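You operate a simulated robot arm through the tools that you are given. There is no shell and no other tool. Be economical: measure what you need, move in short steps, check, and stop when the job is done.

The job below is to be done with a simulated two-armed robot. You get a single attempt, and the scene is never put back.

TASK
Take the blue cloth from the middle of the steel table and lay it out flat on the top of the sample table.

It is judged by the outcome, as a careful person would: the job done as asked, and still so three seconds after it is handed in. It fails if anything else is knocked over, pushed out of place, dropped, spilled or broken. Flat cloth is picked up by pressing the open fingertips on it (5 to 10 N) and closing them slowly along it; thin cloth reads only 2 to 8 mm in the jaws.

THE ROBOT
Two 6-joint arms with two-finger parallel grippers on one trunk, on a base that drives. Base frame: it is fixed to the floor where the robot stands at the start and does not move with it; the origin is under the middle of the robot, x ahead of it, y to its left, z up; the surface under the hand at the start is at about z = 866. Readings come in mm, degrees, newtons and seconds.
The left shoulder is at the start at [-77, 177, 832], the right one opposite. With the tool pointing down near the work surface each hand reaches from about 100 to 720 mm from the robot's upright axis, wherever it stands, measured 20 degrees to its own side. Places, roughly: top of the sample table [1600, -300, 800]. Payload 1.57 kg a hand.
The tool frame of a hand sits at the grasp point between the pads (the TCP): z along the fingers, y along the line on which they close. The tips reach 30 mm beyond it. Largest opening 80 mm; finger width 17, thickness 12; the body of the gripper, 40 by 82 mm, starts 80 mm behind the TCP.
Orientation is that of the tool frame in the base frame, as a unit quaternion [x, y, z, w]. With the fingers straight down and closing along the base's y, the tool's x points along the base's -x, its y along +y and its z along -z.

THE INTERFACE
- The arms move only by the tool servo_tool. It takes "left_series", "right_series" or both (then of equal length, played together; a hand with none holds still); each is a list of rows, each a list of 7 numbers: the shift along the tool's x, y, z in mm, then the turn, a rotation vector about the tool's x, y, z in degrees, then the closure in counts, from 0 (fully open) to 255 (shut). In form: [[tx, ty, tz, wx, wy, wz, fingers], ...]. A call has 1 to 12 rows; each row is the pose to reach, as a shift and turn from the pose commanded when the call began, along the tool's axes at that moment. Rows are played at 5 a second. More than 50 mm and 8.6 degrees between two rows, or a gripper value outside its range, and nothing of the call is played. A pose out of reach is approached as far as the arm can. The call stops where the force on the tool passes 40 N (or 10 N more than at its start, if that is more) or the arm is blocked; 0.2 s more then pass. The fingers move at their own pace (about 72 mm/s each) and stop on an object; they squeeze with about 37 N. The grip force told is the motor's: it shows also when the fingers shut on nothing. Time passes only in rows, and 0.2 s behind the last, so rows that repeat a pose let the fingers close. The reply holds the time, the measured pose of the TCP, the force on the tool along the base axes, the opening and the grip force, in the units named above and with some noise, with the torque about the TCP (base axes, N m) and any sound that the robot's microphone picked up, and new pictures: "show" is both (left out), scene, wrist or none (wrist: the cameras of the hands that moved).
- Cameras (640 x 400 px; columns grow to the right, rows downward): "scene" is now at [27.7, 29.2, 1550.3]; the picture's right is [0.38, -0.93, 0.00], its down [-0.74, -0.30, -0.60] and it looks along [0.55, 0.23, -0.80] (base axes); focal length 249 px, centre (320, 200). "left" rides on the left gripper at [72, 7, -122] in its tool frame; the picture's right is [-0.09, 1.00, 0.00], its down [-0.84, -0.08, -0.54] and it looks along [-0.54, -0.05, 0.84] (tool axes); focal length 238 px, centre (320, 200). "right" rides on the right gripper at [72, -7, -122] in its tool frame; the picture's right is [0.09, 1.00, 0.00], its down [-0.84, 0.08, -0.54] and it looks along [-0.54, 0.05, 0.84] (tool axes); focal length 238 px, centre (320, 200). There is no depth. A picture from a camera that has moved, and an enlarged one, comes with that camera's place and axes in the base frame and with its lens.
- raise_lower(by): slides the trunk up (or, below 0, down) by that many mm; the arms and the scene camera ride with it, the base frame stays. It gives what a move gives, with no picture.
- roll_base(legs): drives the robot by 1 to 6 legs, each [ahead, left, turn to the left] in mm, mm and degrees, along the robot's own axes; the way and the turn of a leg run together, so that a leg with both is an arc; at most 1500 mm and 180 degrees a leg. The arms and the cameras ride along, it lands a little off, and it stops where it bumps. It gives what a move gives, and a new picture of the scene camera.
- head_to(pan, tilt): turns the head with the scene camera to pan (to the left, within 143 degrees either way) and tilt (down, from -29 to 69), counted from straight ahead of the robot. It gives what a move gives, and a new picture of the scene camera.
- enlarge(camera, box): a new picture of the part [left, top, right, bottom] of that camera's present view, enlarged. No time passes.
- job_done(): hands the job in; it is judged then, once.

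Go step by step. Nothing tells you exact positions but the pictures and the camera data: compare them with the known pose of the tool, close in by small moves and look again before you grip or let go. The budget is 120 turns and 260 pictures, counting those below and the enlarged ones. Unless the task says otherwise, let go and move clear before handing in, and close with one line.

The tools are called after ">>>" as name(argument=value, ...) on one line, values as JSON. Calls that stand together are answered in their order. servo_tool: Moves the arms, as the interface text tells. Its arguments: {"type":"object","properties":{"left_series":{"type":"array"},"right_series":{"type":"array"},"show":{"type":"string","enum":["both","scene","wrist","none"]}},"required":[]} The other tools are called the same way: raise_lower (by) slides the trunk up or down; roll_base (legs) drives the base; head_to (pan, tilt) turns the head that bears the scene camera; enlarge (camera, box) takes an enlarged picture of a part of a camera's view; job_done () hands the job in.

At the start:

```text
time: 0.0
left_tcp_pos: [376.7, 298.0, 1057.1]
left_tcp_rot: [0.0, 1.0, 0.0, 0.0]
left_contact_force: [-1.2, 0.1, 0.5]
left_torque: [0.02, 0.0, 0.0]
left_finger_gap: 79.9
left_gripper_force: 0.1
right_tcp_pos: [482.9, -94.6, 1042.7]
right_tcp_rot: [0.0, 1.0, -0.001, 0.0]
right_contact_force: [-0.6, -0.5, -0.1]
right_torque: [-0.05, -0.01, 0.0]
right_finger_gap: 79.7
right_gripper_force: 0.0
trunk travel left (down, up): [-275.0, 53.0]
robot x, y, heading: [-3.4, 0.0, 0.0]
head pan, tilt: [22.2, 53.4]
```

scene: 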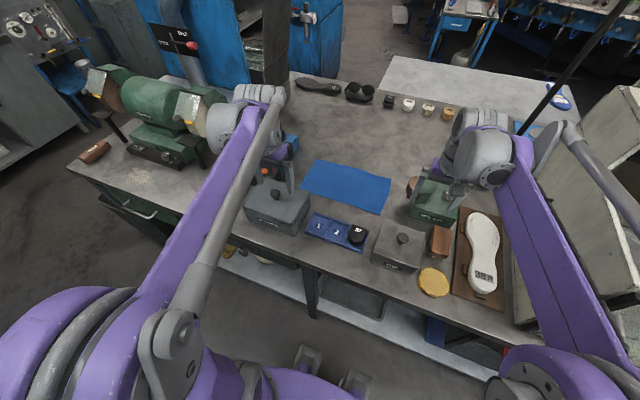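
right: 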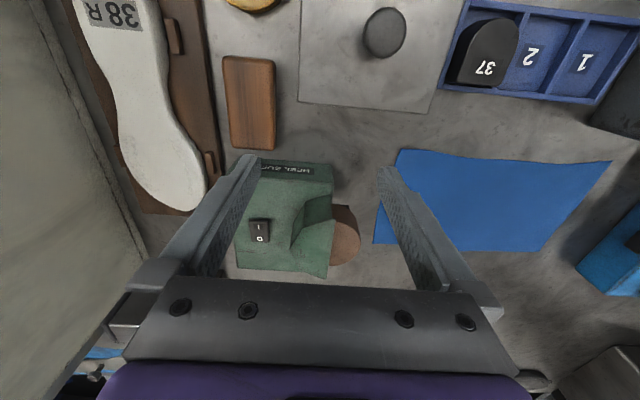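
left: 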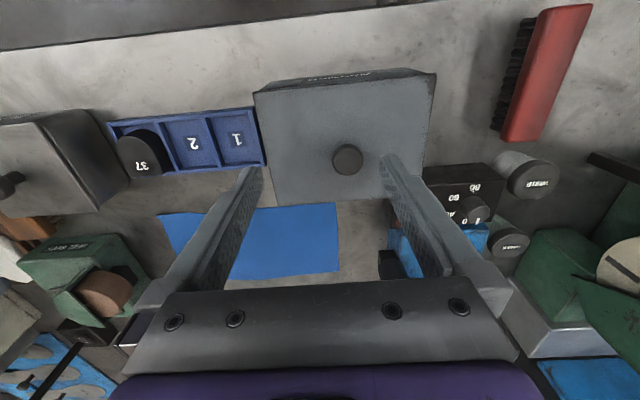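

I take the cloth to be at about x 510–690, y 20–310 on the steel table; the sample table looks to be the light surface beyond. I look closer and survey the route.

>>> enlarge(camera="scene", box=[220, 120, 480, 290])

>>> head_to(pan=-25, tilt=30)

>>> head_to(pan=-75, tilt=40)

>>> head_to(pan=30, tilt=30)

```text
2.35 times, centred on (350, 205) of scene
camera zoom: at [27.7, 29.2, 1550.3], right [0.38, -0.93, 0.0], down [-0.74, -0.3, -0.6], along [0.55, 0.23, -0.8], focal length 586 px, centre (249, 188)
```

zoom: 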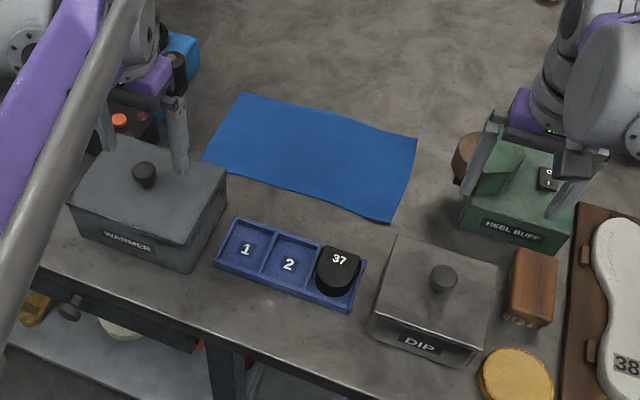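

```text
time: 1.1
left_tcp_pos: [377.2, 298.3, 1057.5]
left_tcp_rot: [0.001, 1.0, 0.001, 0.0]
left_contact_force: [0.0, 0.6, 0.1]
left_torque: [0.01, 0.02, 0.02]
left_finger_gap: 79.9
left_gripper_force: 0.0
right_tcp_pos: [482.7, -95.3, 1043.3]
right_tcp_rot: [0.001, 1.0, 0.001, 0.0]
right_contact_force: [-0.1, 0.1, 0.8]
right_torque: [0.02, -0.04, 0.01]
right_finger_gap: 80.0
right_gripper_force: 0.1
trunk travel left (down, up): [-275.0, 53.0]
robot x, y, heading: [-3.0, -1.1, -0.2]
head pan, tilt: [-25.0, 30.0]
camera scene: at [41.4, -36.8, 1584.3], right [-0.42, -0.91, 0.0], down [-0.45, 0.21, -0.87], along [0.79, -0.37, -0.5], focal length 249 px, centre (320, 200)
```

scene: 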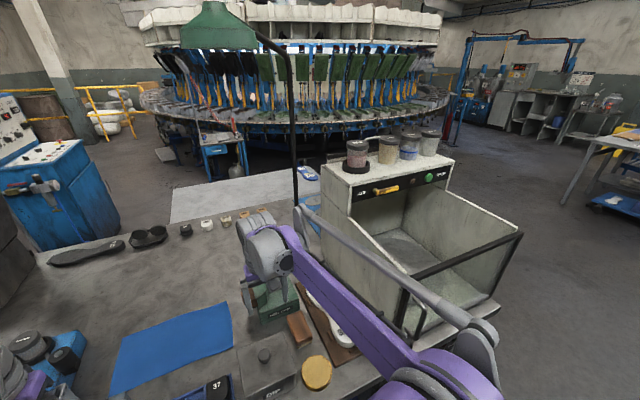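

```text
time: 2.3
left_tcp_pos: [376.8, 297.9, 1058.4]
left_tcp_rot: [0.0, 1.0, 0.001, 0.0]
left_contact_force: [-0.9, -0.4, -0.2]
left_torque: [-0.02, -0.01, 0.03]
left_finger_gap: 80.0
left_gripper_force: 0.0
right_tcp_pos: [482.3, -95.2, 1043.1]
right_tcp_rot: [0.0, 1.0, 0.0, 0.0]
right_contact_force: [0.2, 0.2, -1.0]
right_torque: [0.03, -0.04, -0.02]
right_finger_gap: 79.8
right_gripper_force: 0.0
trunk travel left (down, up): [-275.0, 53.0]
robot x, y, heading: [2.9, -2.8, -0.0]
head pan, tilt: [-75.0, 40.0]
camera scene: at [-18.5, -80.7, 1569.0], right [-0.97, -0.26, 0.0], down [-0.17, 0.62, -0.77], along [0.2, -0.74, -0.64], focal length 249 px, centre (320, 200)
```

scene: 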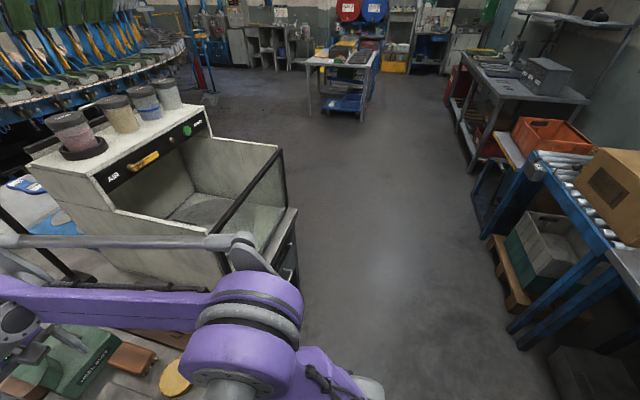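

```text
time: 4.2
left_tcp_pos: [376.6, 298.5, 1059.0]
left_tcp_rot: [0.0, 1.0, 0.0, 0.0]
left_contact_force: [-0.1, 0.0, 0.2]
left_torque: [0.02, -0.02, -0.01]
left_finger_gap: 80.0
left_gripper_force: 0.0
right_tcp_pos: [482.8, -95.9, 1041.9]
right_tcp_rot: [0.0, 1.0, -0.001, 0.0]
right_contact_force: [0.2, 0.2, 0.2]
right_torque: [-0.01, 0.03, -0.01]
right_finger_gap: 79.9
right_gripper_force: 0.1
trunk travel left (down, up): [-275.0, 53.0]
robot x, y, heading: [-2.3, 1.6, -0.1]
head pan, tilt: [30.0, 30.0]
camera scene: at [37.8, 46.6, 1584.3], right [0.5, -0.87, 0.0], down [-0.43, -0.25, -0.87], along [0.75, 0.43, -0.5], focal length 249 px, centre (320, 200)
```

scene: 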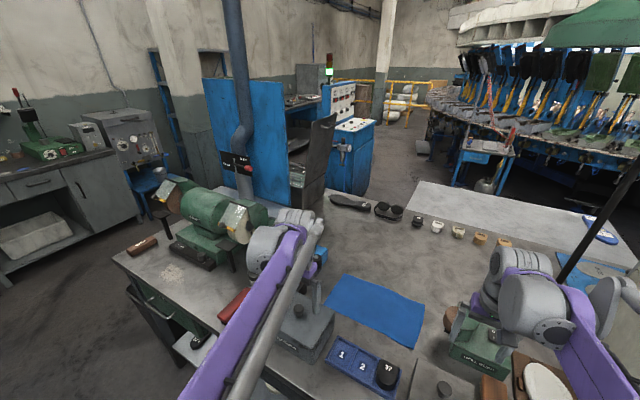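

The cloth's far corners at about (672, 314) and (690, 18) are clear of other items, while the near ones crowd the warmer and the DIP box. The sample table lies beyond, reachable round the right side. I bring both hands above the far corners at height to look.

>>> servo_tool(left_series=[[-45, -2, 0, 0, 0, 0, 0], [-90, -4, 0, 0, 0, 0, 0], [-135, -6, 0, 0, 0, 0, 0], [-180, -8, 0, 0, 0, 0, 0], [-225, -10, 0, 0, 0, 0, 0], [-265, -12, 0, 0, 0, 0, 0]], right_series=[[-28, 23, 0, 0, 0, 0, 0], [-56, 46, 0, 0, 0, 0, 0], [-84, 69, 0, 0, 0, 0, 0], [-112, 92, 0, 0, 0, 0, 0], [-140, 115, 0, 0, 0, 0, 0], [-165, 140, 0, 0, 0, 0, 0]])

>>> head_to(pan=15, tilt=55)

```text
time: 5.5
left_tcp_pos: [622.8, 285.2, 1055.5]
left_tcp_rot: [0.0, 1.0, -0.001, 0.0]
left_contact_force: [-0.2, 0.1, -1.1]
left_torque: [0.01, 0.0, -0.01]
left_finger_gap: 80.1
left_gripper_force: 0.1
left hand out of reach, approached as far as the arm can: row 6
right_tcp_pos: [614.0, 26.7, 1032.5]
right_tcp_rot: [0.0, 1.0, 0.001, 0.002]
right_contact_force: [0.5, -0.2, 0.6]
right_torque: [-0.05, 0.0, 0.0]
right_finger_gap: 79.9
right_gripper_force: 0.0
right hand out of reach, approached as far as the arm can: row 5, 6
trunk travel left (down, up): [-275.0, 53.0]
robot x, y, heading: [1.4, -0.5, 0.2]
head pan, tilt: [30.0, 30.0]
camera scene: at [37.0, 46.7, 1584.3], right [0.5, -0.87, 0.0], down [-0.43, -0.25, -0.87], along [0.75, 0.43, -0.5], focal length 249 px, centre (320, 200)
camera right: at [542.6, 19.3, 1156.0], right [-0.09, 1.0, 0.0], down [0.84, 0.08, 0.54], along [0.54, 0.05, -0.84], focal length 238 px, centre (320, 200)
camera left: at [552.8, 292.6, 1178.3], right [0.09, 1.0, 0.0], down [0.84, -0.08, 0.54], along [0.54, -0.05, -0.84], focal length 238 px, centre (320, 200)
```

scene: 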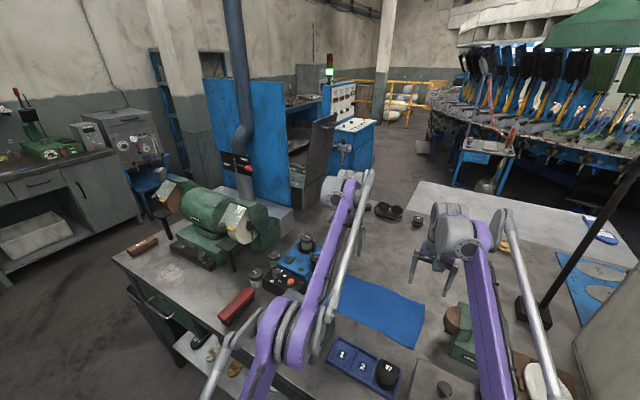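
right: 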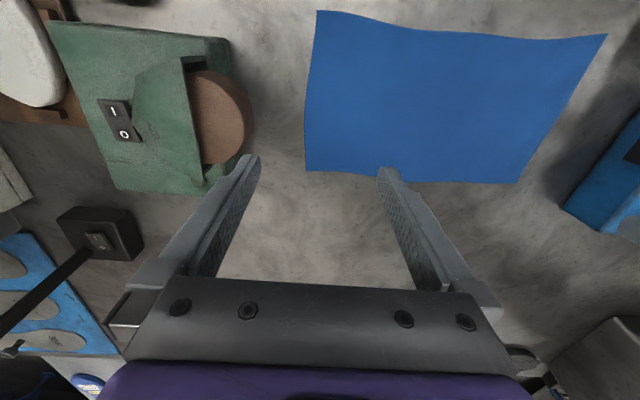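
left: 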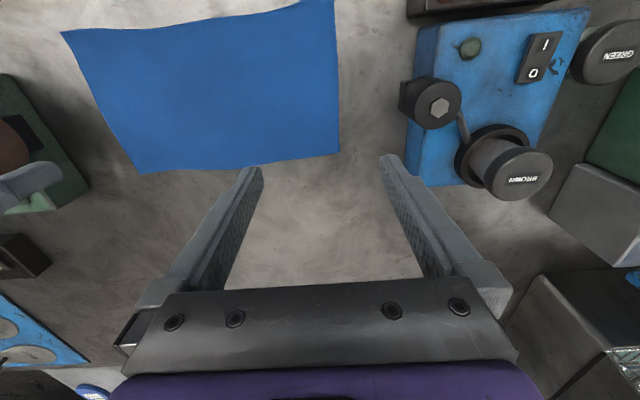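

```text
time: 6.4
left_tcp_pos: [623.8, 285.4, 1054.8]
left_tcp_rot: [0.001, 1.0, 0.0, 0.0]
left_contact_force: [0.3, -0.5, -0.6]
left_torque: [-0.02, 0.0, 0.03]
left_finger_gap: 79.7
left_gripper_force: 0.0
right_tcp_pos: [614.8, 27.0, 1032.2]
right_tcp_rot: [0.0, 1.0, 0.001, 0.0]
right_contact_force: [-0.4, -0.2, 0.5]
right_torque: [-0.03, -0.04, 0.01]
right_finger_gap: 80.1
right_gripper_force: 0.1
trunk travel left (down, up): [-275.0, 53.0]
robot x, y, heading: [1.8, -3.7, -0.0]
head pan, tilt: [15.0, 55.0]
camera scene: at [29.2, 20.1, 1548.3], right [0.26, -0.97, 0.0], down [-0.79, -0.21, -0.57], along [0.55, 0.15, -0.82], focal length 249 px, centre (320, 200)
```

scene: 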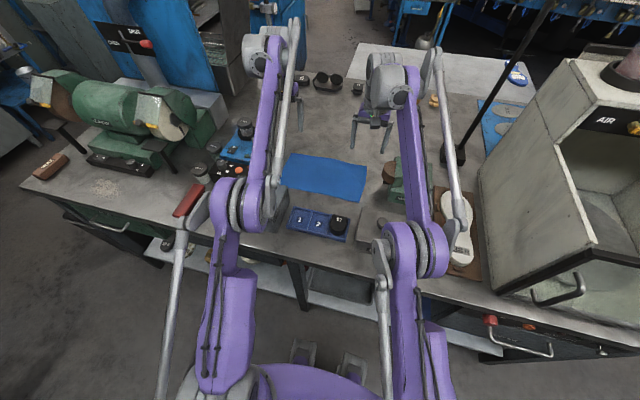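

The cloth's corners now measure x 514–684, y 16–308. I raise the trunk for reach, then turn both hands 90° (closing along x) and descend part way above the far corners.

>>> raise_lower(by=50)

>>> servo_tool(left_series=[[0, 0, 10, 0, 0, 8.2, 30], [0, 0, 20, 0, 0, 16.4, 60], [0, 0, 30, 0, 0, 24.6, 100], [0, 0, 40, 0, 0, 32.8, 130], [0, 0, 50, 0, 0, 41, 150], [0, 0, 60, 0, 0, 49.2, 150], [0, 0, 70, 0, 0, 57.4, 150], [0, 0, 80, 0, 0, 65.6, 150], [0, 0, 90, 0, 0, 73.8, 150], [0, 0, 100, 0, 0, 82, 150], [0, 0, 110, 0, 0, 90, 150]], right_series=[[0, 0, 10, 0, 0, -8.2, 30], [0, 0, 20, 0, 0, -16.4, 60], [0, 0, 30, 0, 0, -24.6, 100], [0, 0, 40, 0, 0, -32.8, 130], [0, 0, 50, 0, 0, -41, 150], [0, 0, 60, 0, 0, -49.2, 150], [0, 0, 70, 0, 0, -57.4, 150], [0, 0, 80, 0, 0, -65.6, 150], [0, 0, 90, 0, 0, -73.8, 150], [0, 0, 100, 0, 0, -82, 150], [0, 0, 110, 0, 0, -90, 150]])

```text
time: 7.4
left_tcp_pos: [624.3, 285.2, 1105.4]
left_tcp_rot: [-0.001, 1.0, 0.0, 0.0]
left_contact_force: [0.0, 0.6, -0.2]
left_torque: [0.0, -0.01, 0.01]
left_finger_gap: 79.9
left_gripper_force: 0.0
right_tcp_pos: [614.1, 25.7, 1082.8]
right_tcp_rot: [0.0, 1.0, 0.001, 0.0]
right_contact_force: [0.3, -0.1, 0.1]
right_torque: [-0.01, 0.01, -0.05]
right_finger_gap: 80.1
right_gripper_force: 0.0
trunk travel left (down, up): [-325.0, 3.0]
robot x, y, heading: [2.2, -1.3, -0.1]
head pan, tilt: [15.0, 55.0]
```

```text
time: 9.8
left_tcp_pos: [625.5, 284.8, 996.3]
left_tcp_rot: [0.708, 0.706, 0.0, -0.001]
left_contact_force: [0.1, 0.1, 0.9]
left_torque: [0.02, -0.03, 0.0]
left_finger_gap: 32.8
left_gripper_force: 0.0
right_tcp_pos: [614.0, 26.0, 972.8]
right_tcp_rot: [0.708, -0.706, 0.0, 0.0]
right_contact_force: [-0.2, -0.5, -0.3]
right_torque: [0.03, 0.04, -0.01]
right_finger_gap: 32.9
right_gripper_force: 0.2
trunk travel left (down, up): [-325.0, 3.0]
robot x, y, heading: [0.9, -1.0, -0.1]
head pan, tilt: [15.0, 55.0]
camera scene: at [27.0, 20.1, 1601.2], right [0.26, -0.97, 0.0], down [-0.79, -0.21, -0.57], along [0.55, 0.15, -0.82], focal length 249 px, centre (320, 200)
camera right: at [620.9, -46.3, 1095.4], right [-1.0, -0.09, 0.0], down [-0.08, 0.84, 0.54], along [-0.05, 0.54, -0.84], focal length 238 px, centre (320, 200)
camera left: at [632.3, 357.3, 1117.3], right [1.0, -0.09, 0.0], down [-0.08, -0.84, 0.54], along [-0.05, -0.54, -0.84], focal length 238 px, centre (320, 200)
```

scene: 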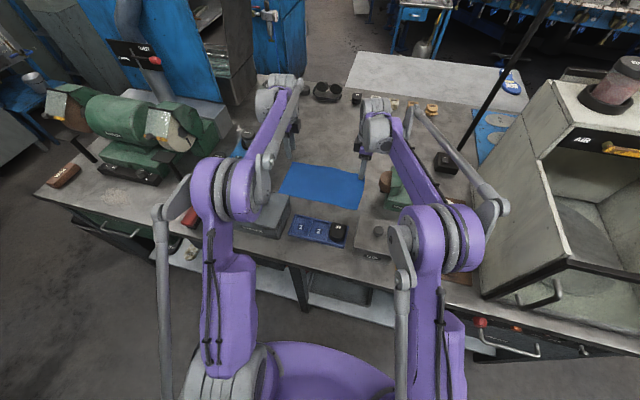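
right: 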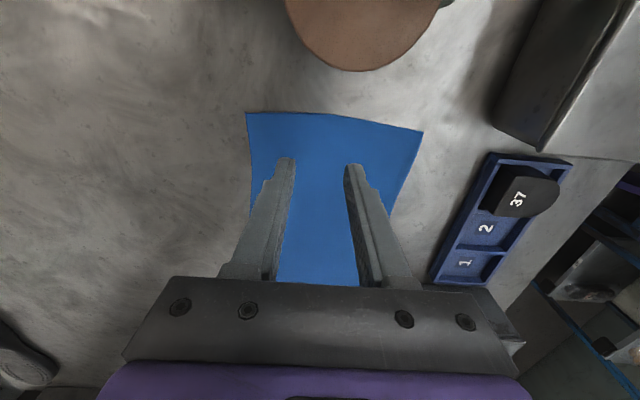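
left: 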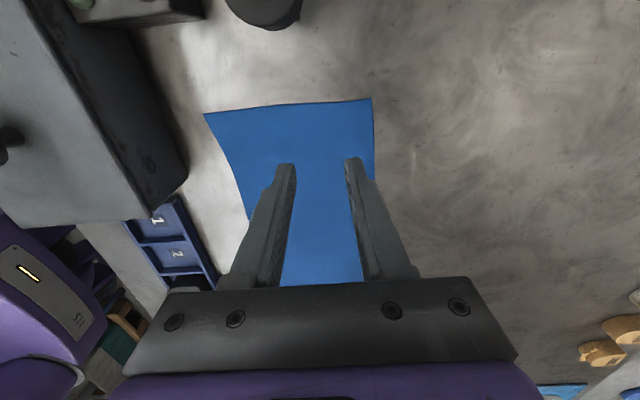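

Both hands now close along x. I move them over the far edge at lower height, tips about 30 mm above the cloth.

>>> servo_tool(left_series=[[0, 8, 30, 0, 0, 0, 150], [0, 20, 60, 0, 0, 0, 150], [0, 34, 72, 0, 0, 0, 150], [0, 34, 72, 0, 0, 0, 150]], right_series=[[-4, -8, 30, 0, 0, 0, 150], [-8, -22, 48, 0, 0, 0, 150], [-14, -48, 48, 0, 0, 0, 150], [-14, -48, 48, 0, 0, 0, 150]], show="wrist")

```text
time: 10.8
left_tcp_pos: [657.8, 285.3, 923.4]
left_tcp_rot: [0.707, 0.707, 0.0, 0.0]
left_contact_force: [0.1, 0.3, -0.6]
left_torque: [0.03, -0.02, 0.02]
left_finger_gap: 32.8
left_gripper_force: 0.0
right_tcp_pos: [662.8, 39.3, 925.8]
right_tcp_rot: [-0.707, 0.707, 0.0, -0.001]
right_contact_force: [-0.6, 0.2, 0.8]
right_torque: [-0.01, 0.04, 0.0]
right_finger_gap: 32.8
right_gripper_force: 0.0
trunk travel left (down, up): [-325.0, 3.0]
robot x, y, heading: [0.6, 2.3, -0.1]
head pan, tilt: [15.0, 55.0]
camera right: at [668.8, -33.2, 1047.3], right [-1.0, -0.09, 0.0], down [-0.08, 0.84, 0.54], along [-0.05, 0.54, -0.84], focal length 238 px, centre (320, 200)
camera left: at [665.5, 357.1, 1046.0], right [1.0, -0.09, 0.0], down [-0.08, -0.84, 0.54], along [-0.05, -0.54, -0.84], focal length 238 px, centre (320, 200)
```

right: 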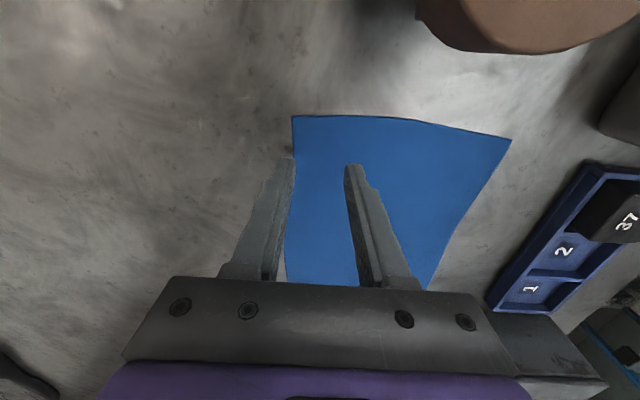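
left: 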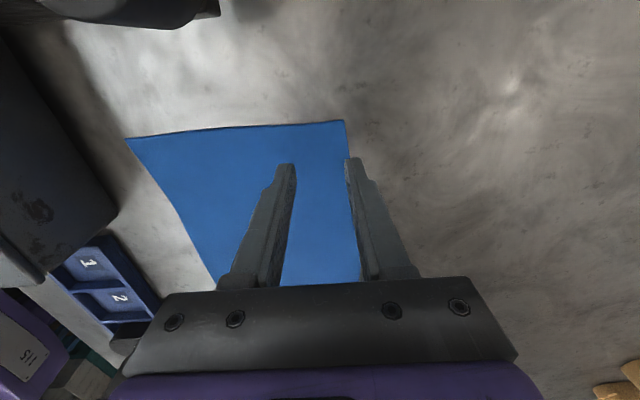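

The outer fingers sit just over the edge, so I shift back 13 mm and descend until near contact.

>>> servo_tool(left_series=[[0, -13, 0, 0, 0, 0, 150], [0, -13, 15, 0, 0, 0, 150], [0, -13, 24, 0, 0, 0, 150], [0, -13, 26, 0, 0, 0, 150]], right_series=[[0, 13, 0, 0, 0, 0, 150], [0, 13, 15, 0, 0, 0, 150], [0, 13, 26, 0, 0, 0, 150], [0, 13, 28, 0, 0, 0, 150]], show="wrist")

```text
time: 11.8
left_tcp_pos: [645.4, 284.7, 896.7]
left_tcp_rot: [0.707, 0.707, -0.001, 0.0]
left_contact_force: [0.7, -1.5, 0.0]
left_torque: [-0.01, 0.0, -0.01]
left_finger_gap: 33.0
left_gripper_force: 0.0
right_tcp_pos: [649.3, 38.9, 896.8]
right_tcp_rot: [-0.707, 0.707, 0.0, 0.0]
right_contact_force: [0.3, -0.4, -0.3]
right_torque: [0.02, 0.02, 0.04]
right_finger_gap: 32.8
right_gripper_force: 0.1
trunk travel left (down, up): [-325.0, 3.0]
robot x, y, heading: [-0.6, -2.8, 0.0]
head pan, tilt: [15.0, 55.0]
camera right: at [655.6, -33.0, 1019.2], right [-1.0, -0.09, 0.0], down [-0.08, 0.84, 0.54], along [-0.05, 0.54, -0.84], focal length 238 px, centre (320, 200)
camera left: at [652.9, 357.2, 1019.6], right [1.0, -0.09, 0.0], down [-0.08, -0.84, 0.54], along [-0.05, -0.54, -0.84], focal length 238 px, centre (320, 200)
```

right: 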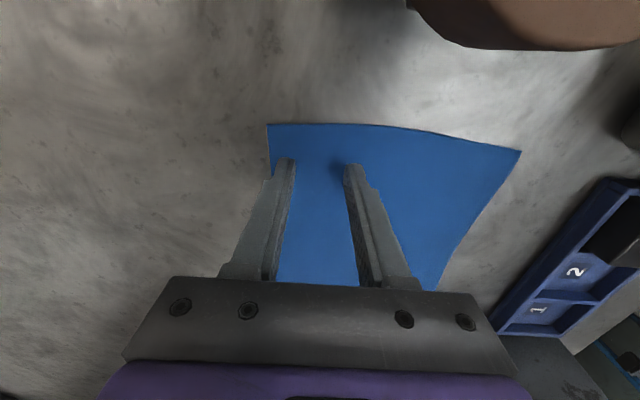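
left: 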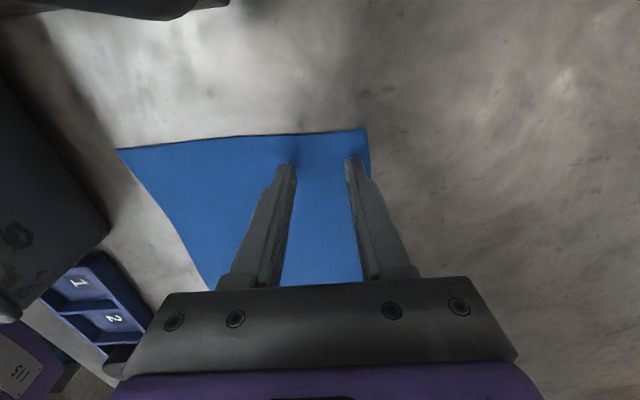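

Both tips are well placed inside the edge, just about to touch. I press down in small steps.

>>> servo_tool(left_series=[[0, 0, 1, 0, 0, 0, 150], [0, 0, 2, 0, 0, 0, 150], [0, 0, 2, 0, 0, 0, 150]], right_series=[[0, 0, 1, 0, 0, 0, 150], [0, 0, 2, 0, 0, 0, 150], [0, 0, 2, 0, 0, 0, 150]], show="none")

```text
time: 12.6
left_tcp_pos: [646.2, 286.2, 894.5]
left_tcp_rot: [0.708, 0.707, 0.001, 0.0]
left_contact_force: [-0.7, -0.1, -0.1]
left_torque: [-0.02, 0.02, 0.01]
left_finger_gap: 33.1
left_gripper_force: 0.0
right_tcp_pos: [649.8, 39.3, 895.2]
right_tcp_rot: [-0.707, 0.708, 0.0, 0.0]
right_contact_force: [0.0, 0.2, -0.5]
right_torque: [-0.03, 0.04, 0.02]
right_finger_gap: 32.9
right_gripper_force: 0.1
trunk travel left (down, up): [-325.0, 3.0]
robot x, y, heading: [-2.7, -0.3, 0.2]
head pan, tilt: [15.0, 55.0]
```

>>> servo_tool(left_series=[[0, 0, 1, 0, 0, 0, 150], [0, 0, 2, 0, 0, 0, 150], [0, 0, 2, 0, 0, 0, 150]], right_series=[[0, 0, 1, 0, 0, 0, 150], [0, 0, 2, 0, 0, 0, 150], [0, 0, 2, 0, 0, 0, 150]], show="none")

```text
time: 13.4
left_tcp_pos: [646.1, 285.5, 892.4]
left_tcp_rot: [0.707, 0.707, 0.0, 0.0]
left_contact_force: [0.0, 1.0, 0.2]
left_torque: [0.06, 0.02, -0.02]
left_finger_gap: 32.9
left_gripper_force: 0.1
right_tcp_pos: [649.1, 40.2, 893.7]
right_tcp_rot: [0.707, -0.707, 0.0, 0.0]
right_contact_force: [0.4, 0.0, 0.0]
right_torque: [0.02, 0.01, 0.01]
right_finger_gap: 33.1
right_gripper_force: 0.1
trunk travel left (down, up): [-325.0, 3.0]
robot x, y, heading: [-2.1, 3.5, 0.1]
head pan, tilt: [15.0, 55.0]
```

No contact yet; I continue in small steps.

>>> servo_tool(left_series=[[0, 0, 1, 0, 0, 0, 150], [0, 0, 2, 0, 0, 0, 150], [0, 0, 2, 0, 0, 0, 150]], right_series=[[0, 0, 1, 0, 0, 0, 150], [0, 0, 2, 0, 0, 0, 150], [0, 0, 2, 0, 0, 0, 150]], show="wrist")

```text
time: 14.2
left_tcp_pos: [645.8, 284.7, 891.7]
left_tcp_rot: [0.707, 0.707, 0.001, 0.001]
left_contact_force: [0.8, -0.4, 0.7]
left_torque: [-0.01, -0.06, 0.02]
left_finger_gap: 33.1
left_gripper_force: 0.1
right_tcp_pos: [649.0, 39.5, 892.5]
right_tcp_rot: [-0.707, 0.707, -0.001, 0.001]
right_contact_force: [0.1, 0.0, 4.1]
right_torque: [0.05, -0.06, -0.01]
right_finger_gap: 32.9
right_gripper_force: 0.1
trunk travel left (down, up): [-325.0, 3.0]
robot x, y, heading: [0.4, 1.9, -0.1]
head pan, tilt: [15.0, 55.0]
camera right: at [655.7, -32.7, 1014.0], right [-1.0, -0.09, 0.0], down [-0.08, 0.84, 0.54], along [-0.05, 0.54, -0.84], focal length 238 px, centre (320, 200)
camera left: at [653.0, 357.5, 1014.3], right [1.0, -0.09, 0.0], down [-0.08, -0.84, 0.54], along [-0.05, -0.54, -0.84], focal length 238 px, centre (320, 200)
```

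right: 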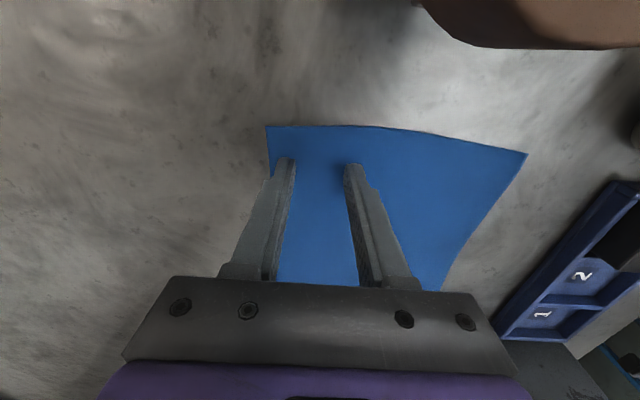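
left: 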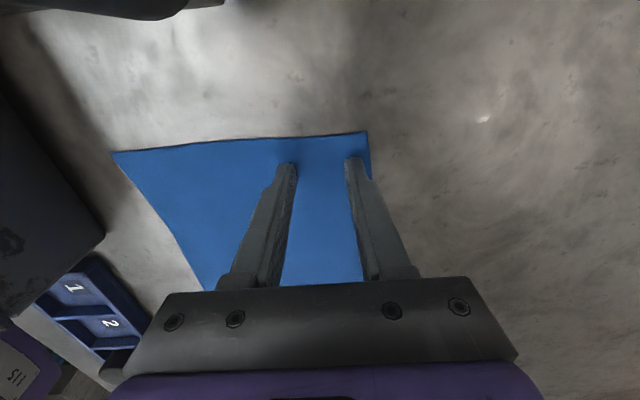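

Right has just touched (4 N); I add a bit more on both.

>>> servo_tool(left_series=[[0, 0, 0.8, 0, 0, 0, 150], [0, 0, 1.4, 0, 0, 0, 150], [0, 0, 1.4, 0, 0, 0, 150]], right_series=[[0, 0, 0.4, 0, 0, 0, 150], [0, 0, 0.6, 0, 0, 0, 150], [0, 0, 0.6, 0, 0, 0, 150]], show="none")

```text
time: 15.0
left_tcp_pos: [645.8, 285.3, 890.6]
left_tcp_rot: [0.707, 0.707, 0.001, 0.0]
left_contact_force: [3.3, 0.8, 17.6]
left_torque: [0.08, -0.21, 0.04]
left_finger_gap: 33.3
left_gripper_force: 0.5
right_tcp_pos: [648.5, 39.6, 891.2]
right_tcp_rot: [-0.707, 0.707, 0.0, 0.001]
right_contact_force: [0.8, 0.7, 3.9]
right_torque: [-0.01, -0.08, 0.01]
right_finger_gap: 32.9
right_gripper_force: 0.0
trunk travel left (down, up): [-325.0, 3.0]
robot x, y, heading: [0.8, -3.5, -0.1]
head pan, tilt: [15.0, 55.0]
```

Left presses too hard and right a bit lightly; I trim both.

>>> servo_tool(left_series=[[0, 0, -0.5, 0, 0, 0, 150], [0, 0, -0.6, 0, 0, 0, 150], [0, 0, -0.6, 0, 0, 0, 150]], right_series=[[0, 0, 0.2, 0, 0, 0, 150], [0, 0, 0.3, 0, 0, 0, 150], [0, 0, 0.3, 0, 0, 0, 150]], show="none")

```text
time: 15.8
left_tcp_pos: [645.0, 284.9, 890.4]
left_tcp_rot: [0.707, 0.707, 0.0, 0.001]
left_contact_force: [2.5, 0.3, 15.1]
left_torque: [0.02, -0.26, 0.03]
left_finger_gap: 32.9
left_gripper_force: 0.1
right_tcp_pos: [648.4, 40.0, 891.9]
right_tcp_rot: [-0.707, 0.707, 0.0, 0.001]
right_contact_force: [2.2, 1.2, 8.7]
right_torque: [0.02, -0.09, -0.03]
right_finger_gap: 33.0
right_gripper_force: 0.0
trunk travel left (down, up): [-325.0, 3.0]
robot x, y, heading: [-0.3, 0.7, 0.1]
head pan, tilt: [15.0, 55.0]
```

Right is good at about 9 N. I ease the left a little and close both slowly.

>>> servo_tool(left_series=[[0, 0, -0.8, 0, 0, 0, 150], [0, 0, -0.8, 0, 0, 0, 160], [0, 0, -0.8, 0, 0, 0, 170], [0, 0, -0.8, 0, 0, 0, 180], [0, 0, -0.8, 0, 0, 0, 190], [0, 0, -0.8, 0, 0, 0, 200], [0, 0, -0.8, 0, 0, 0, 210], [0, 0, -0.8, 0, 0, 0, 220], [0, 0, -0.8, 0, 0, 0, 230], [0, 0, -0.8, 0, 0, 0, 243], [0, 0, -0.8, 0, 0, 0, 255], [0, 0, -0.8, 0, 0, 0, 255]], right_series=[[0, 0, 0, 0, 0, 0, 150], [0, 0, 0, 0, 0, 0, 160], [0, 0, 0, 0, 0, 0, 170], [0, 0, 0, 0, 0, 0, 180], [0, 0, 0, 0, 0, 0, 190], [0, 0, 0, 0, 0, 0, 200], [0, 0, 0, 0, 0, 0, 210], [0, 0, 0, 0, 0, 0, 220], [0, 0, 0, 0, 0, 0, 230], [0, 0, 0, 0, 0, 0, 243], [0, 0, 0, 0, 0, 0, 255], [0, 0, 0, 0, 0, 0, 255]], show="wrist")

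```text
time: 18.4
left_tcp_pos: [644.6, 285.5, 892.1]
left_tcp_rot: [0.708, 0.707, 0.0, 0.0]
left_contact_force: [-0.1, -0.9, 0.9]
left_torque: [-0.05, 0.03, -0.02]
left_finger_gap: 2.4
left_gripper_force: 23.8
right_tcp_pos: [646.9, 40.0, 890.7]
right_tcp_rot: [0.707, -0.707, 0.001, -0.001]
right_contact_force: [0.9, 1.8, 19.3]
right_torque: [0.09, -0.16, 0.03]
right_finger_gap: 2.2
right_gripper_force: 24.1
trunk travel left (down, up): [-325.0, 3.0]
robot x, y, heading: [-7.0, -1.8, -0.3]
head pan, tilt: [15.0, 55.0]
camera right: at [654.9, -32.6, 1013.8], right [-1.0, -0.09, 0.0], down [-0.08, 0.84, 0.54], along [-0.05, 0.54, -0.84], focal length 238 px, centre (320, 200)
camera left: at [652.2, 357.4, 1014.6], right [1.0, -0.09, 0.0], down [-0.08, -0.84, 0.54], along [-0.05, -0.54, -0.84], focal length 238 px, centre (320, 200)
```

right: 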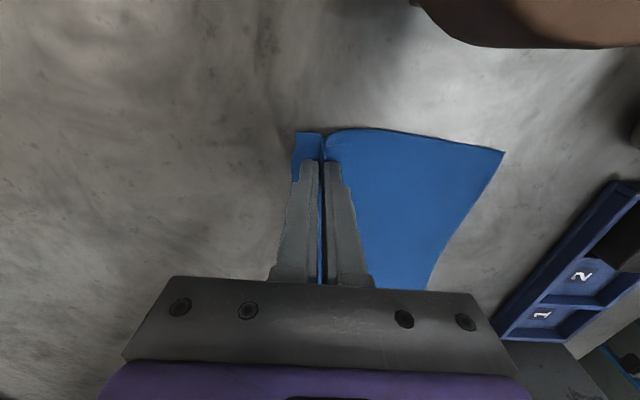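
left: 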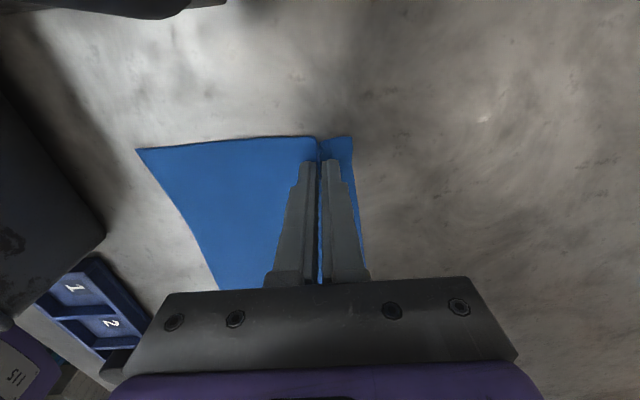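

Both hands show a clean fold of cloth in the jaws. I lift slowly while drawing back.

>>> servo_tool(left_series=[[0, 0, -15, 0, 0, 0, 255], [0, -5, -35, 0, 0, 0, 255], [0, -12, -60, 0, 0, 0, 255], [0, -20, -90, 0, 0, 0, 255], [0, -30, -120, 0, 0, 0, 255], [0, -40, -150, 0, 0, 0, 255], [0, -50, -180, 0, 0, 0, 255], [0, -65, -210, 0, 0, 0, 255], [0, -80, -240, 0, 0, 0, 255]], right_series=[[0, 0, -15, 0, 0, 0, 255], [0, 5, -35, 0, 0, 0, 255], [0, 12, -60, 0, 0, 0, 255], [0, 20, -90, 0, 0, 0, 255], [0, 30, -120, 0, 0, 0, 255], [0, 40, -150, 0, 0, 0, 255], [0, 50, -180, 0, 0, 0, 255], [0, 65, -210, 0, 0, 0, 255], [0, 80, -240, 0, 0, 0, 255]])

```text
time: 20.4
left_tcp_pos: [563.3, 285.0, 1132.0]
left_tcp_rot: [0.706, 0.708, 0.001, 0.001]
left_contact_force: [-0.3, -0.8, -0.1]
left_torque: [-0.02, -0.04, -0.01]
left_finger_gap: 1.9
left_gripper_force: 23.5
right_tcp_pos: [567.2, 40.9, 1132.4]
right_tcp_rot: [-0.707, 0.707, -0.001, 0.0]
right_contact_force: [0.3, 0.2, -0.6]
right_torque: [0.02, -0.02, -0.01]
right_finger_gap: 2.1
right_gripper_force: 23.6
trunk travel left (down, up): [-325.0, 3.0]
robot x, y, heading: [-5.7, 2.2, 0.2]
head pan, tilt: [15.0, 55.0]
camera scene: at [25.1, 19.7, 1601.2], right [0.26, -0.97, 0.0], down [-0.79, -0.21, -0.57], along [0.56, 0.15, -0.82], focal length 249 px, centre (320, 200)
camera right: at [574.0, -32.2, 1254.4], right [-1.0, -0.09, 0.0], down [-0.08, 0.84, 0.54], along [-0.05, 0.54, -0.84], focal length 238 px, centre (320, 200)
camera left: at [571.6, 357.7, 1254.5], right [1.0, -0.09, 0.0], down [-0.08, -0.84, 0.54], along [-0.05, -0.54, -0.84], focal length 238 px, centre (320, 200)
```

scene: 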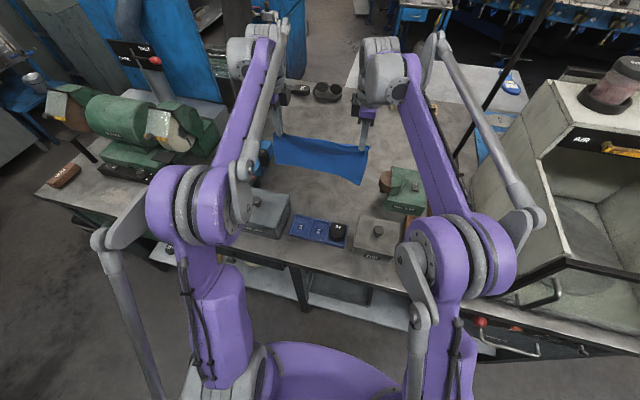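
right: 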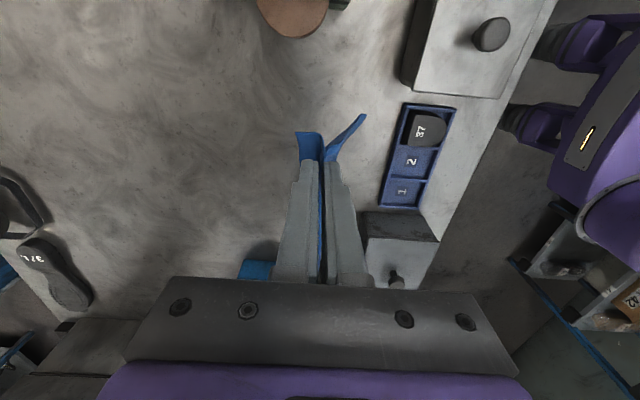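
left: 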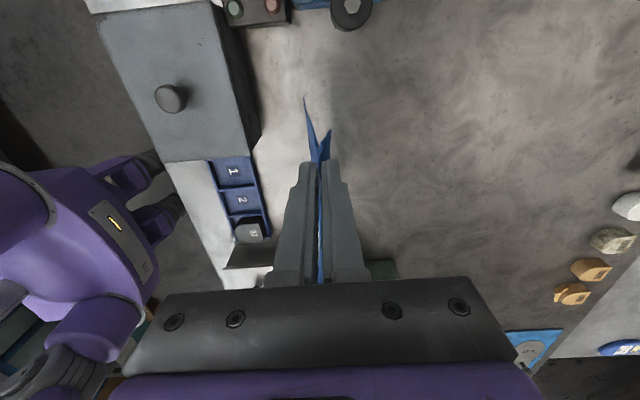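

The cloth hangs cleanly between both hands. I draw the hands in closer to the body, and look behind before backing out.

>>> servo_tool(left_series=[[-10, -20, -8, 0, 0, 0, 255], [-20, -40, -16, 0, 0, 0, 255], [-30, -60, -24, 0, 0, 0, 255], [-40, -80, -32, 0, 0, 0, 255], [-50, -100, -40, 0, 0, 0, 255], [-60, -120, -48, 0, 0, 0, 255], [-70, -140, -56, 0, 0, 0, 255], [-80, -160, -64, 0, 0, 0, 255]], right_series=[[10, 20, -8, 0, 0, 0, 255], [20, 40, -16, 0, 0, 0, 255], [30, 60, -24, 0, 0, 0, 255], [40, 80, -32, 0, 0, 0, 255], [50, 100, -40, 0, 0, 0, 255], [60, 120, -48, 0, 0, 0, 255], [70, 140, -56, 0, 0, 0, 255], [80, 160, -64, 0, 0, 0, 255]], show="none")

>>> head_to(pan=-140, tilt=40)

>>> head_to(pan=-50, tilt=30)

```text
time: 22.2
left_tcp_pos: [404.0, 204.6, 1195.3]
left_tcp_rot: [0.708, 0.707, 0.001, 0.002]
left_contact_force: [-0.9, -0.1, 0.1]
left_torque: [-0.05, -0.04, 0.01]
left_finger_gap: 2.2
left_gripper_force: 23.4
right_tcp_pos: [407.6, -40.5, 1194.5]
right_tcp_rot: [0.708, -0.707, 0.0, 0.0]
right_contact_force: [0.0, 1.4, -0.1]
right_torque: [0.01, -0.02, 0.0]
right_finger_gap: 1.9
right_gripper_force: 23.9
trunk travel left (down, up): [-325.0, 3.0]
robot x, y, heading: [-2.4, -0.6, 0.2]
head pan, tilt: [15.0, 55.0]
```

```text
time: 24.6
left_tcp_pos: [407.6, 205.1, 1194.9]
left_tcp_rot: [0.707, 0.707, -0.001, -0.001]
left_contact_force: [-0.4, -1.0, 0.4]
left_torque: [0.01, 0.01, -0.03]
left_finger_gap: 2.2
left_gripper_force: 23.8
right_tcp_pos: [409.3, -38.8, 1194.3]
right_tcp_rot: [0.707, -0.707, 0.0, 0.0]
right_contact_force: [0.8, 0.3, 0.1]
right_torque: [0.03, 0.01, 0.03]
right_finger_gap: 2.1
right_gripper_force: 23.6
trunk travel left (down, up): [-325.0, 3.0]
robot x, y, heading: [-0.2, 1.3, -0.1]
head pan, tilt: [-140.0, 40.0]
camera scene: at [-107.9, -53.3, 1621.9], right [-0.64, 0.77, 0.0], down [0.49, 0.41, -0.77], along [-0.59, -0.49, -0.64], focal length 249 px, centre (320, 200)
```

scene: 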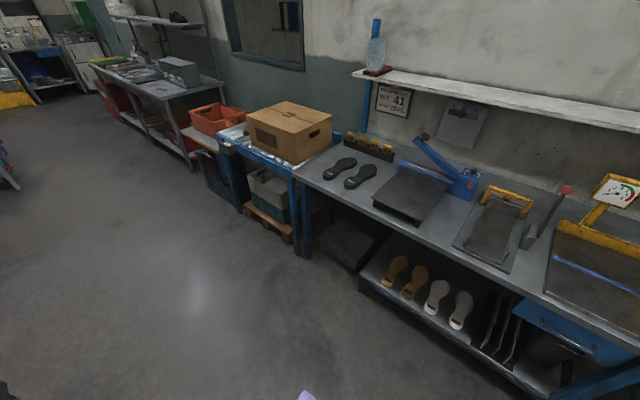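

```text
time: 26.2
left_tcp_pos: [406.3, 204.1, 1196.1]
left_tcp_rot: [0.707, 0.707, 0.0, -0.001]
left_contact_force: [-0.1, -0.5, 0.9]
left_torque: [-0.04, -0.05, -0.02]
left_finger_gap: 2.1
left_gripper_force: 23.8
right_tcp_pos: [408.4, -38.8, 1192.6]
right_tcp_rot: [-0.707, 0.708, 0.0, 0.0]
right_contact_force: [-0.1, -0.2, -1.3]
right_torque: [-0.03, -0.03, 0.03]
right_finger_gap: 2.0
right_gripper_force: 23.5
trunk travel left (down, up): [-325.0, 3.0]
robot x, y, heading: [0.5, 2.3, 0.2]
head pan, tilt: [-50.0, 30.0]
camera scene: at [15.3, -67.9, 1637.2], right [-0.77, -0.64, 0.0], down [-0.32, 0.38, -0.87], along [0.56, -0.66, -0.5], focal length 249 px, centre (320, 200)
```

scene: 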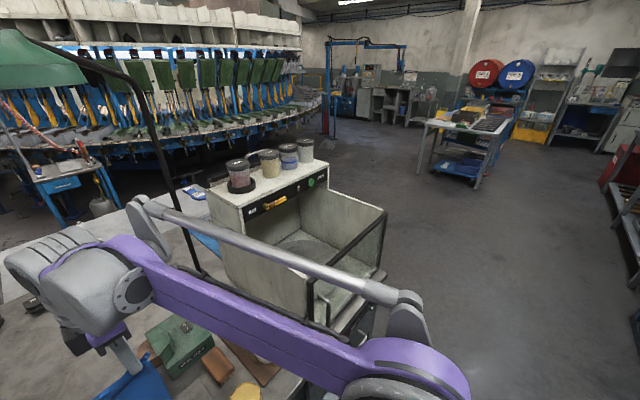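

Behind there is about 500 mm to the bench, and the right aisle is wide open. I back out 400 mm, then strafe right past the cabinet.

>>> roll_base(legs=[[-400, 0, 0]])

>>> roll_base(legs=[[0, -1500, 0]])

```text
time: 28.7
left_tcp_pos: [9.0, 204.1, 1194.5]
left_tcp_rot: [0.708, 0.707, 0.0, 0.0]
left_contact_force: [-0.2, -0.5, -0.8]
left_torque: [-0.02, -0.03, 0.0]
left_finger_gap: 2.3
left_gripper_force: 24.2
right_tcp_pos: [10.4, -40.0, 1194.3]
right_tcp_rot: [-0.706, 0.708, 0.0, 0.001]
right_contact_force: [0.8, -0.5, -1.0]
right_torque: [0.04, -0.01, 0.0]
right_finger_gap: 2.3
right_gripper_force: 23.5
trunk travel left (down, up): [-325.0, 3.0]
robot x, y, heading: [-398.9, 3.3, -0.2]
head pan, tilt: [-50.0, 30.0]
camera scene: at [-382.3, -67.4, 1637.4], right [-0.77, -0.64, 0.0], down [-0.32, 0.38, -0.87], along [0.55, -0.66, -0.5], focal length 249 px, centre (320, 200)
```

scene: 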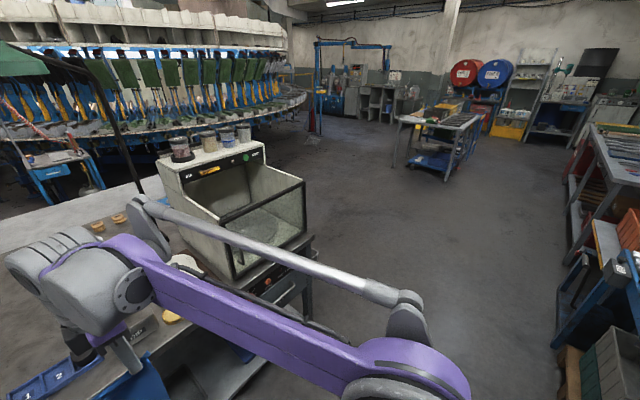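

```text
time: 42.1
left_tcp_pos: [6.0, -1305.3, 1194.9]
left_tcp_rot: [0.708, 0.706, 0.0, 0.0]
left_contact_force: [-0.5, 0.0, 0.0]
left_torque: [-0.01, -0.04, 0.01]
left_finger_gap: 2.4
left_gripper_force: 23.4
right_tcp_pos: [7.9, -1549.5, 1193.4]
right_tcp_rot: [-0.707, 0.708, 0.0, 0.0]
right_contact_force: [-0.2, -1.1, -0.2]
right_torque: [-0.02, 0.0, -0.02]
right_finger_gap: 2.1
right_gripper_force: 23.6
trunk travel left (down, up): [-325.0, 3.0]
robot x, y, heading: [-401.3, -1511.1, -0.3]
head pan, tilt: [-50.0, 30.0]
camera scene: at [-385.8, -1577.5, 1637.2], right [-0.77, -0.64, 0.0], down [-0.32, 0.38, -0.87], along [0.56, -0.66, -0.5], focal length 249 px, centre (320, 200)
```

scene: 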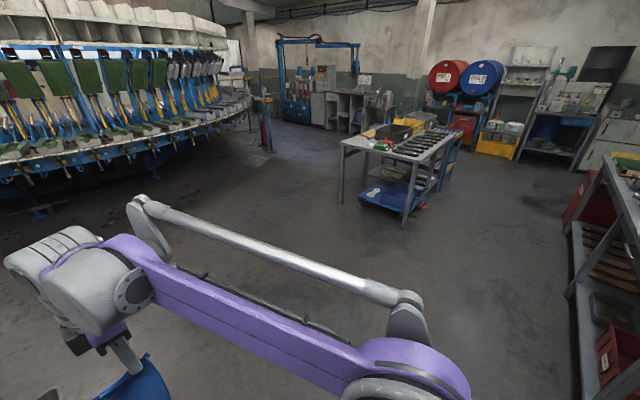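

>>> head_to(pan=20, tilt=30)

```text
time: 43.5
left_tcp_pos: [3.8, -1306.2, 1195.1]
left_tcp_rot: [0.708, 0.707, 0.0, 0.0]
left_contact_force: [-1.0, -0.2, 0.1]
left_torque: [-0.05, -0.01, 0.0]
left_finger_gap: 2.4
left_gripper_force: 24.2
right_tcp_pos: [7.9, -1550.1, 1194.1]
right_tcp_rot: [-0.707, 0.707, -0.001, 0.0]
right_contact_force: [-0.5, -0.7, 0.1]
right_torque: [0.01, 0.01, -0.01]
right_finger_gap: 2.0
right_gripper_force: 23.9
trunk travel left (down, up): [-325.0, 3.0]
robot x, y, heading: [-399.5, -1508.3, 0.1]
head pan, tilt: [20.0, 30.0]
camera scene: at [-358.7, -1477.4, 1637.2], right [0.34, -0.94, 0.0], down [-0.47, -0.17, -0.87], along [0.81, 0.29, -0.5], focal length 249 px, centre (320, 200)
```

scene: 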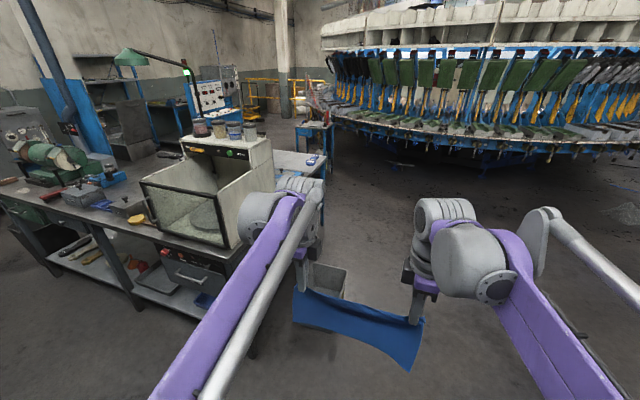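

There is a bin on the floor beside the cabinet, about (900, -1150). I shift further right to clear it, then go ahead.

>>> roll_base(legs=[[0, -450, 0], [1500, 0, 0]])

>>> head_to(pan=60, tilt=25)

```text
time: 55.0
left_tcp_pos: [1496.2, -1748.8, 1195.5]
left_tcp_rot: [0.704, 0.71, 0.0, 0.0]
left_contact_force: [-0.1, -0.3, -0.1]
left_torque: [-0.03, -0.04, -0.02]
left_finger_gap: 2.0
left_gripper_force: 24.4
right_tcp_pos: [1500.6, -1993.0, 1194.6]
right_tcp_rot: [0.71, -0.704, 0.0, 0.001]
right_contact_force: [0.8, 0.3, 0.3]
right_torque: [0.02, 0.01, -0.02]
right_finger_gap: 1.9
right_gripper_force: 23.5
trunk travel left (down, up): [-325.0, 3.0]
robot x, y, heading: [1094.2, -1955.8, 0.8]
head pan, tilt: [20.0, 30.0]
camera scene: at [1133.6, -1924.4, 1637.2], right [0.35, -0.94, 0.0], down [-0.47, -0.17, -0.87], along [0.81, 0.3, -0.5], focal length 249 px, centre (320, 200)
```

scene: 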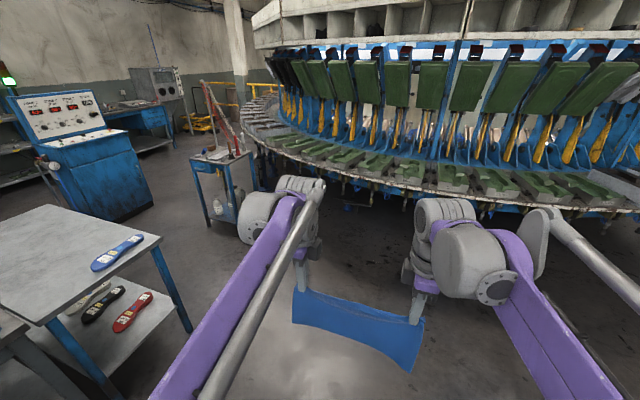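

```text
time: 56.0
left_tcp_pos: [1496.4, -1748.8, 1194.0]
left_tcp_rot: [0.704, 0.71, 0.0, 0.0]
left_contact_force: [0.8, -1.0, -1.4]
left_torque: [-0.01, -0.01, 0.0]
left_finger_gap: 2.4
left_gripper_force: 23.9
right_tcp_pos: [1501.8, -1992.7, 1194.2]
right_tcp_rot: [0.71, -0.704, 0.0, 0.0]
right_contact_force: [-0.3, -0.1, -0.8]
right_torque: [-0.01, -0.01, 0.0]
right_finger_gap: 2.0
right_gripper_force: 23.4
trunk travel left (down, up): [-325.0, 3.0]
robot x, y, heading: [1094.0, -1956.5, 0.4]
head pan, tilt: [60.0, 25.0]
camera scene: at [1094.5, -1875.9, 1645.2], right [0.87, -0.49, 0.0], down [-0.21, -0.37, -0.91], along [0.45, 0.79, -0.42], focal length 249 px, centre (320, 200)
```

scene: 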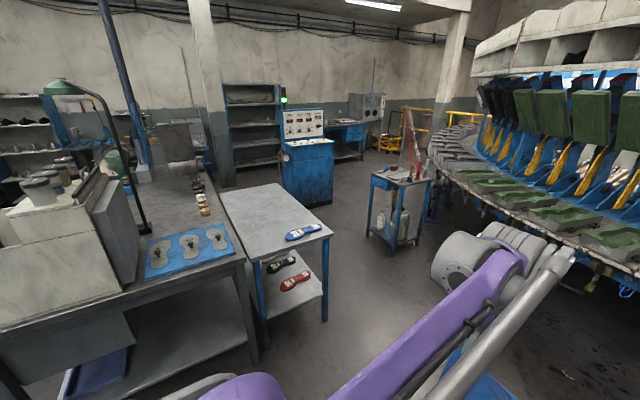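

The sample table spans about x 1330–1830, y -790–250, with a shoe sole near its right end; the far aisle is about 1 m wide. I turn round here in the open to face -x, then back along into the aisle line.

>>> roll_base(legs=[[0, 0, 180]])

>>> head_to(pan=-140, tilt=35)

```text
time: 63.7
left_tcp_pos: [680.4, -2150.1, 1194.8]
left_tcp_rot: [-0.698, 0.716, 0.0, 0.0]
left_contact_force: [-0.7, 0.0, 0.3]
left_torque: [0.02, 0.02, -0.05]
left_finger_gap: 1.9
left_gripper_force: 23.8
right_tcp_pos: [683.6, -1907.0, 1192.8]
right_tcp_rot: [0.715, 0.699, 0.0, 0.0]
right_contact_force: [0.1, -1.1, -0.2]
right_torque: [0.01, 0.0, -0.02]
right_finger_gap: 2.0
right_gripper_force: 23.9
trunk travel left (down, up): [-325.0, 3.0]
robot x, y, heading: [1092.3, -1958.3, 178.4]
head pan, tilt: [60.0, 25.0]
camera scene: at [1087.8, -2035.4, 1645.2], right [-0.85, 0.52, 0.0], down [0.22, 0.36, -0.91], along [-0.47, -0.77, -0.42], focal length 249 px, centre (320, 200)
```

scene: 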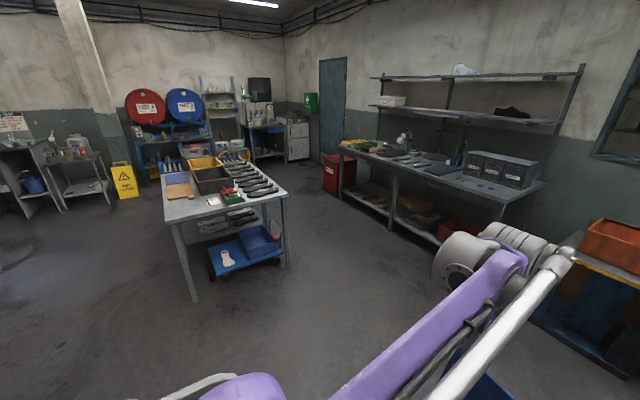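

```text
time: 66.7
left_tcp_pos: [681.7, -2151.4, 1194.6]
left_tcp_rot: [-0.698, 0.716, 0.001, 0.0]
left_contact_force: [0.3, 0.0, -0.3]
left_torque: [0.0, 0.0, -0.01]
left_finger_gap: 2.3
left_gripper_force: 23.9
right_tcp_pos: [684.3, -1908.6, 1194.8]
right_tcp_rot: [0.716, 0.698, 0.001, 0.001]
right_contact_force: [0.7, 0.4, 0.8]
right_torque: [-0.01, -0.01, -0.04]
right_finger_gap: 2.0
right_gripper_force: 23.8
trunk travel left (down, up): [-325.0, 3.0]
robot x, y, heading: [1093.4, -1957.8, 178.4]
head pan, tilt: [-140.0, 35.0]
camera scene: at [1204.8, -1902.0, 1629.4], right [0.62, -0.78, 0.0], down [-0.45, -0.36, -0.82], along [0.64, 0.51, -0.57], focal length 249 px, centre (320, 200)
```

scene: 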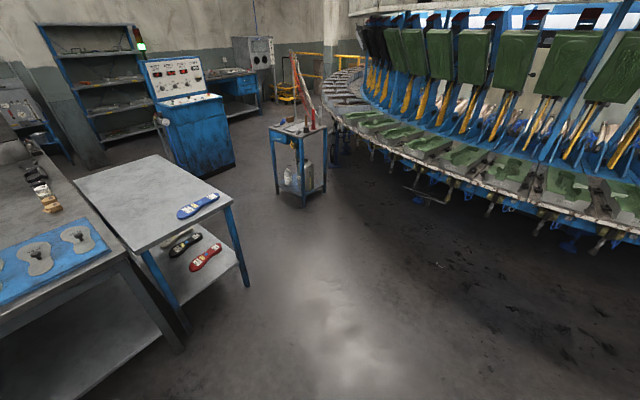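

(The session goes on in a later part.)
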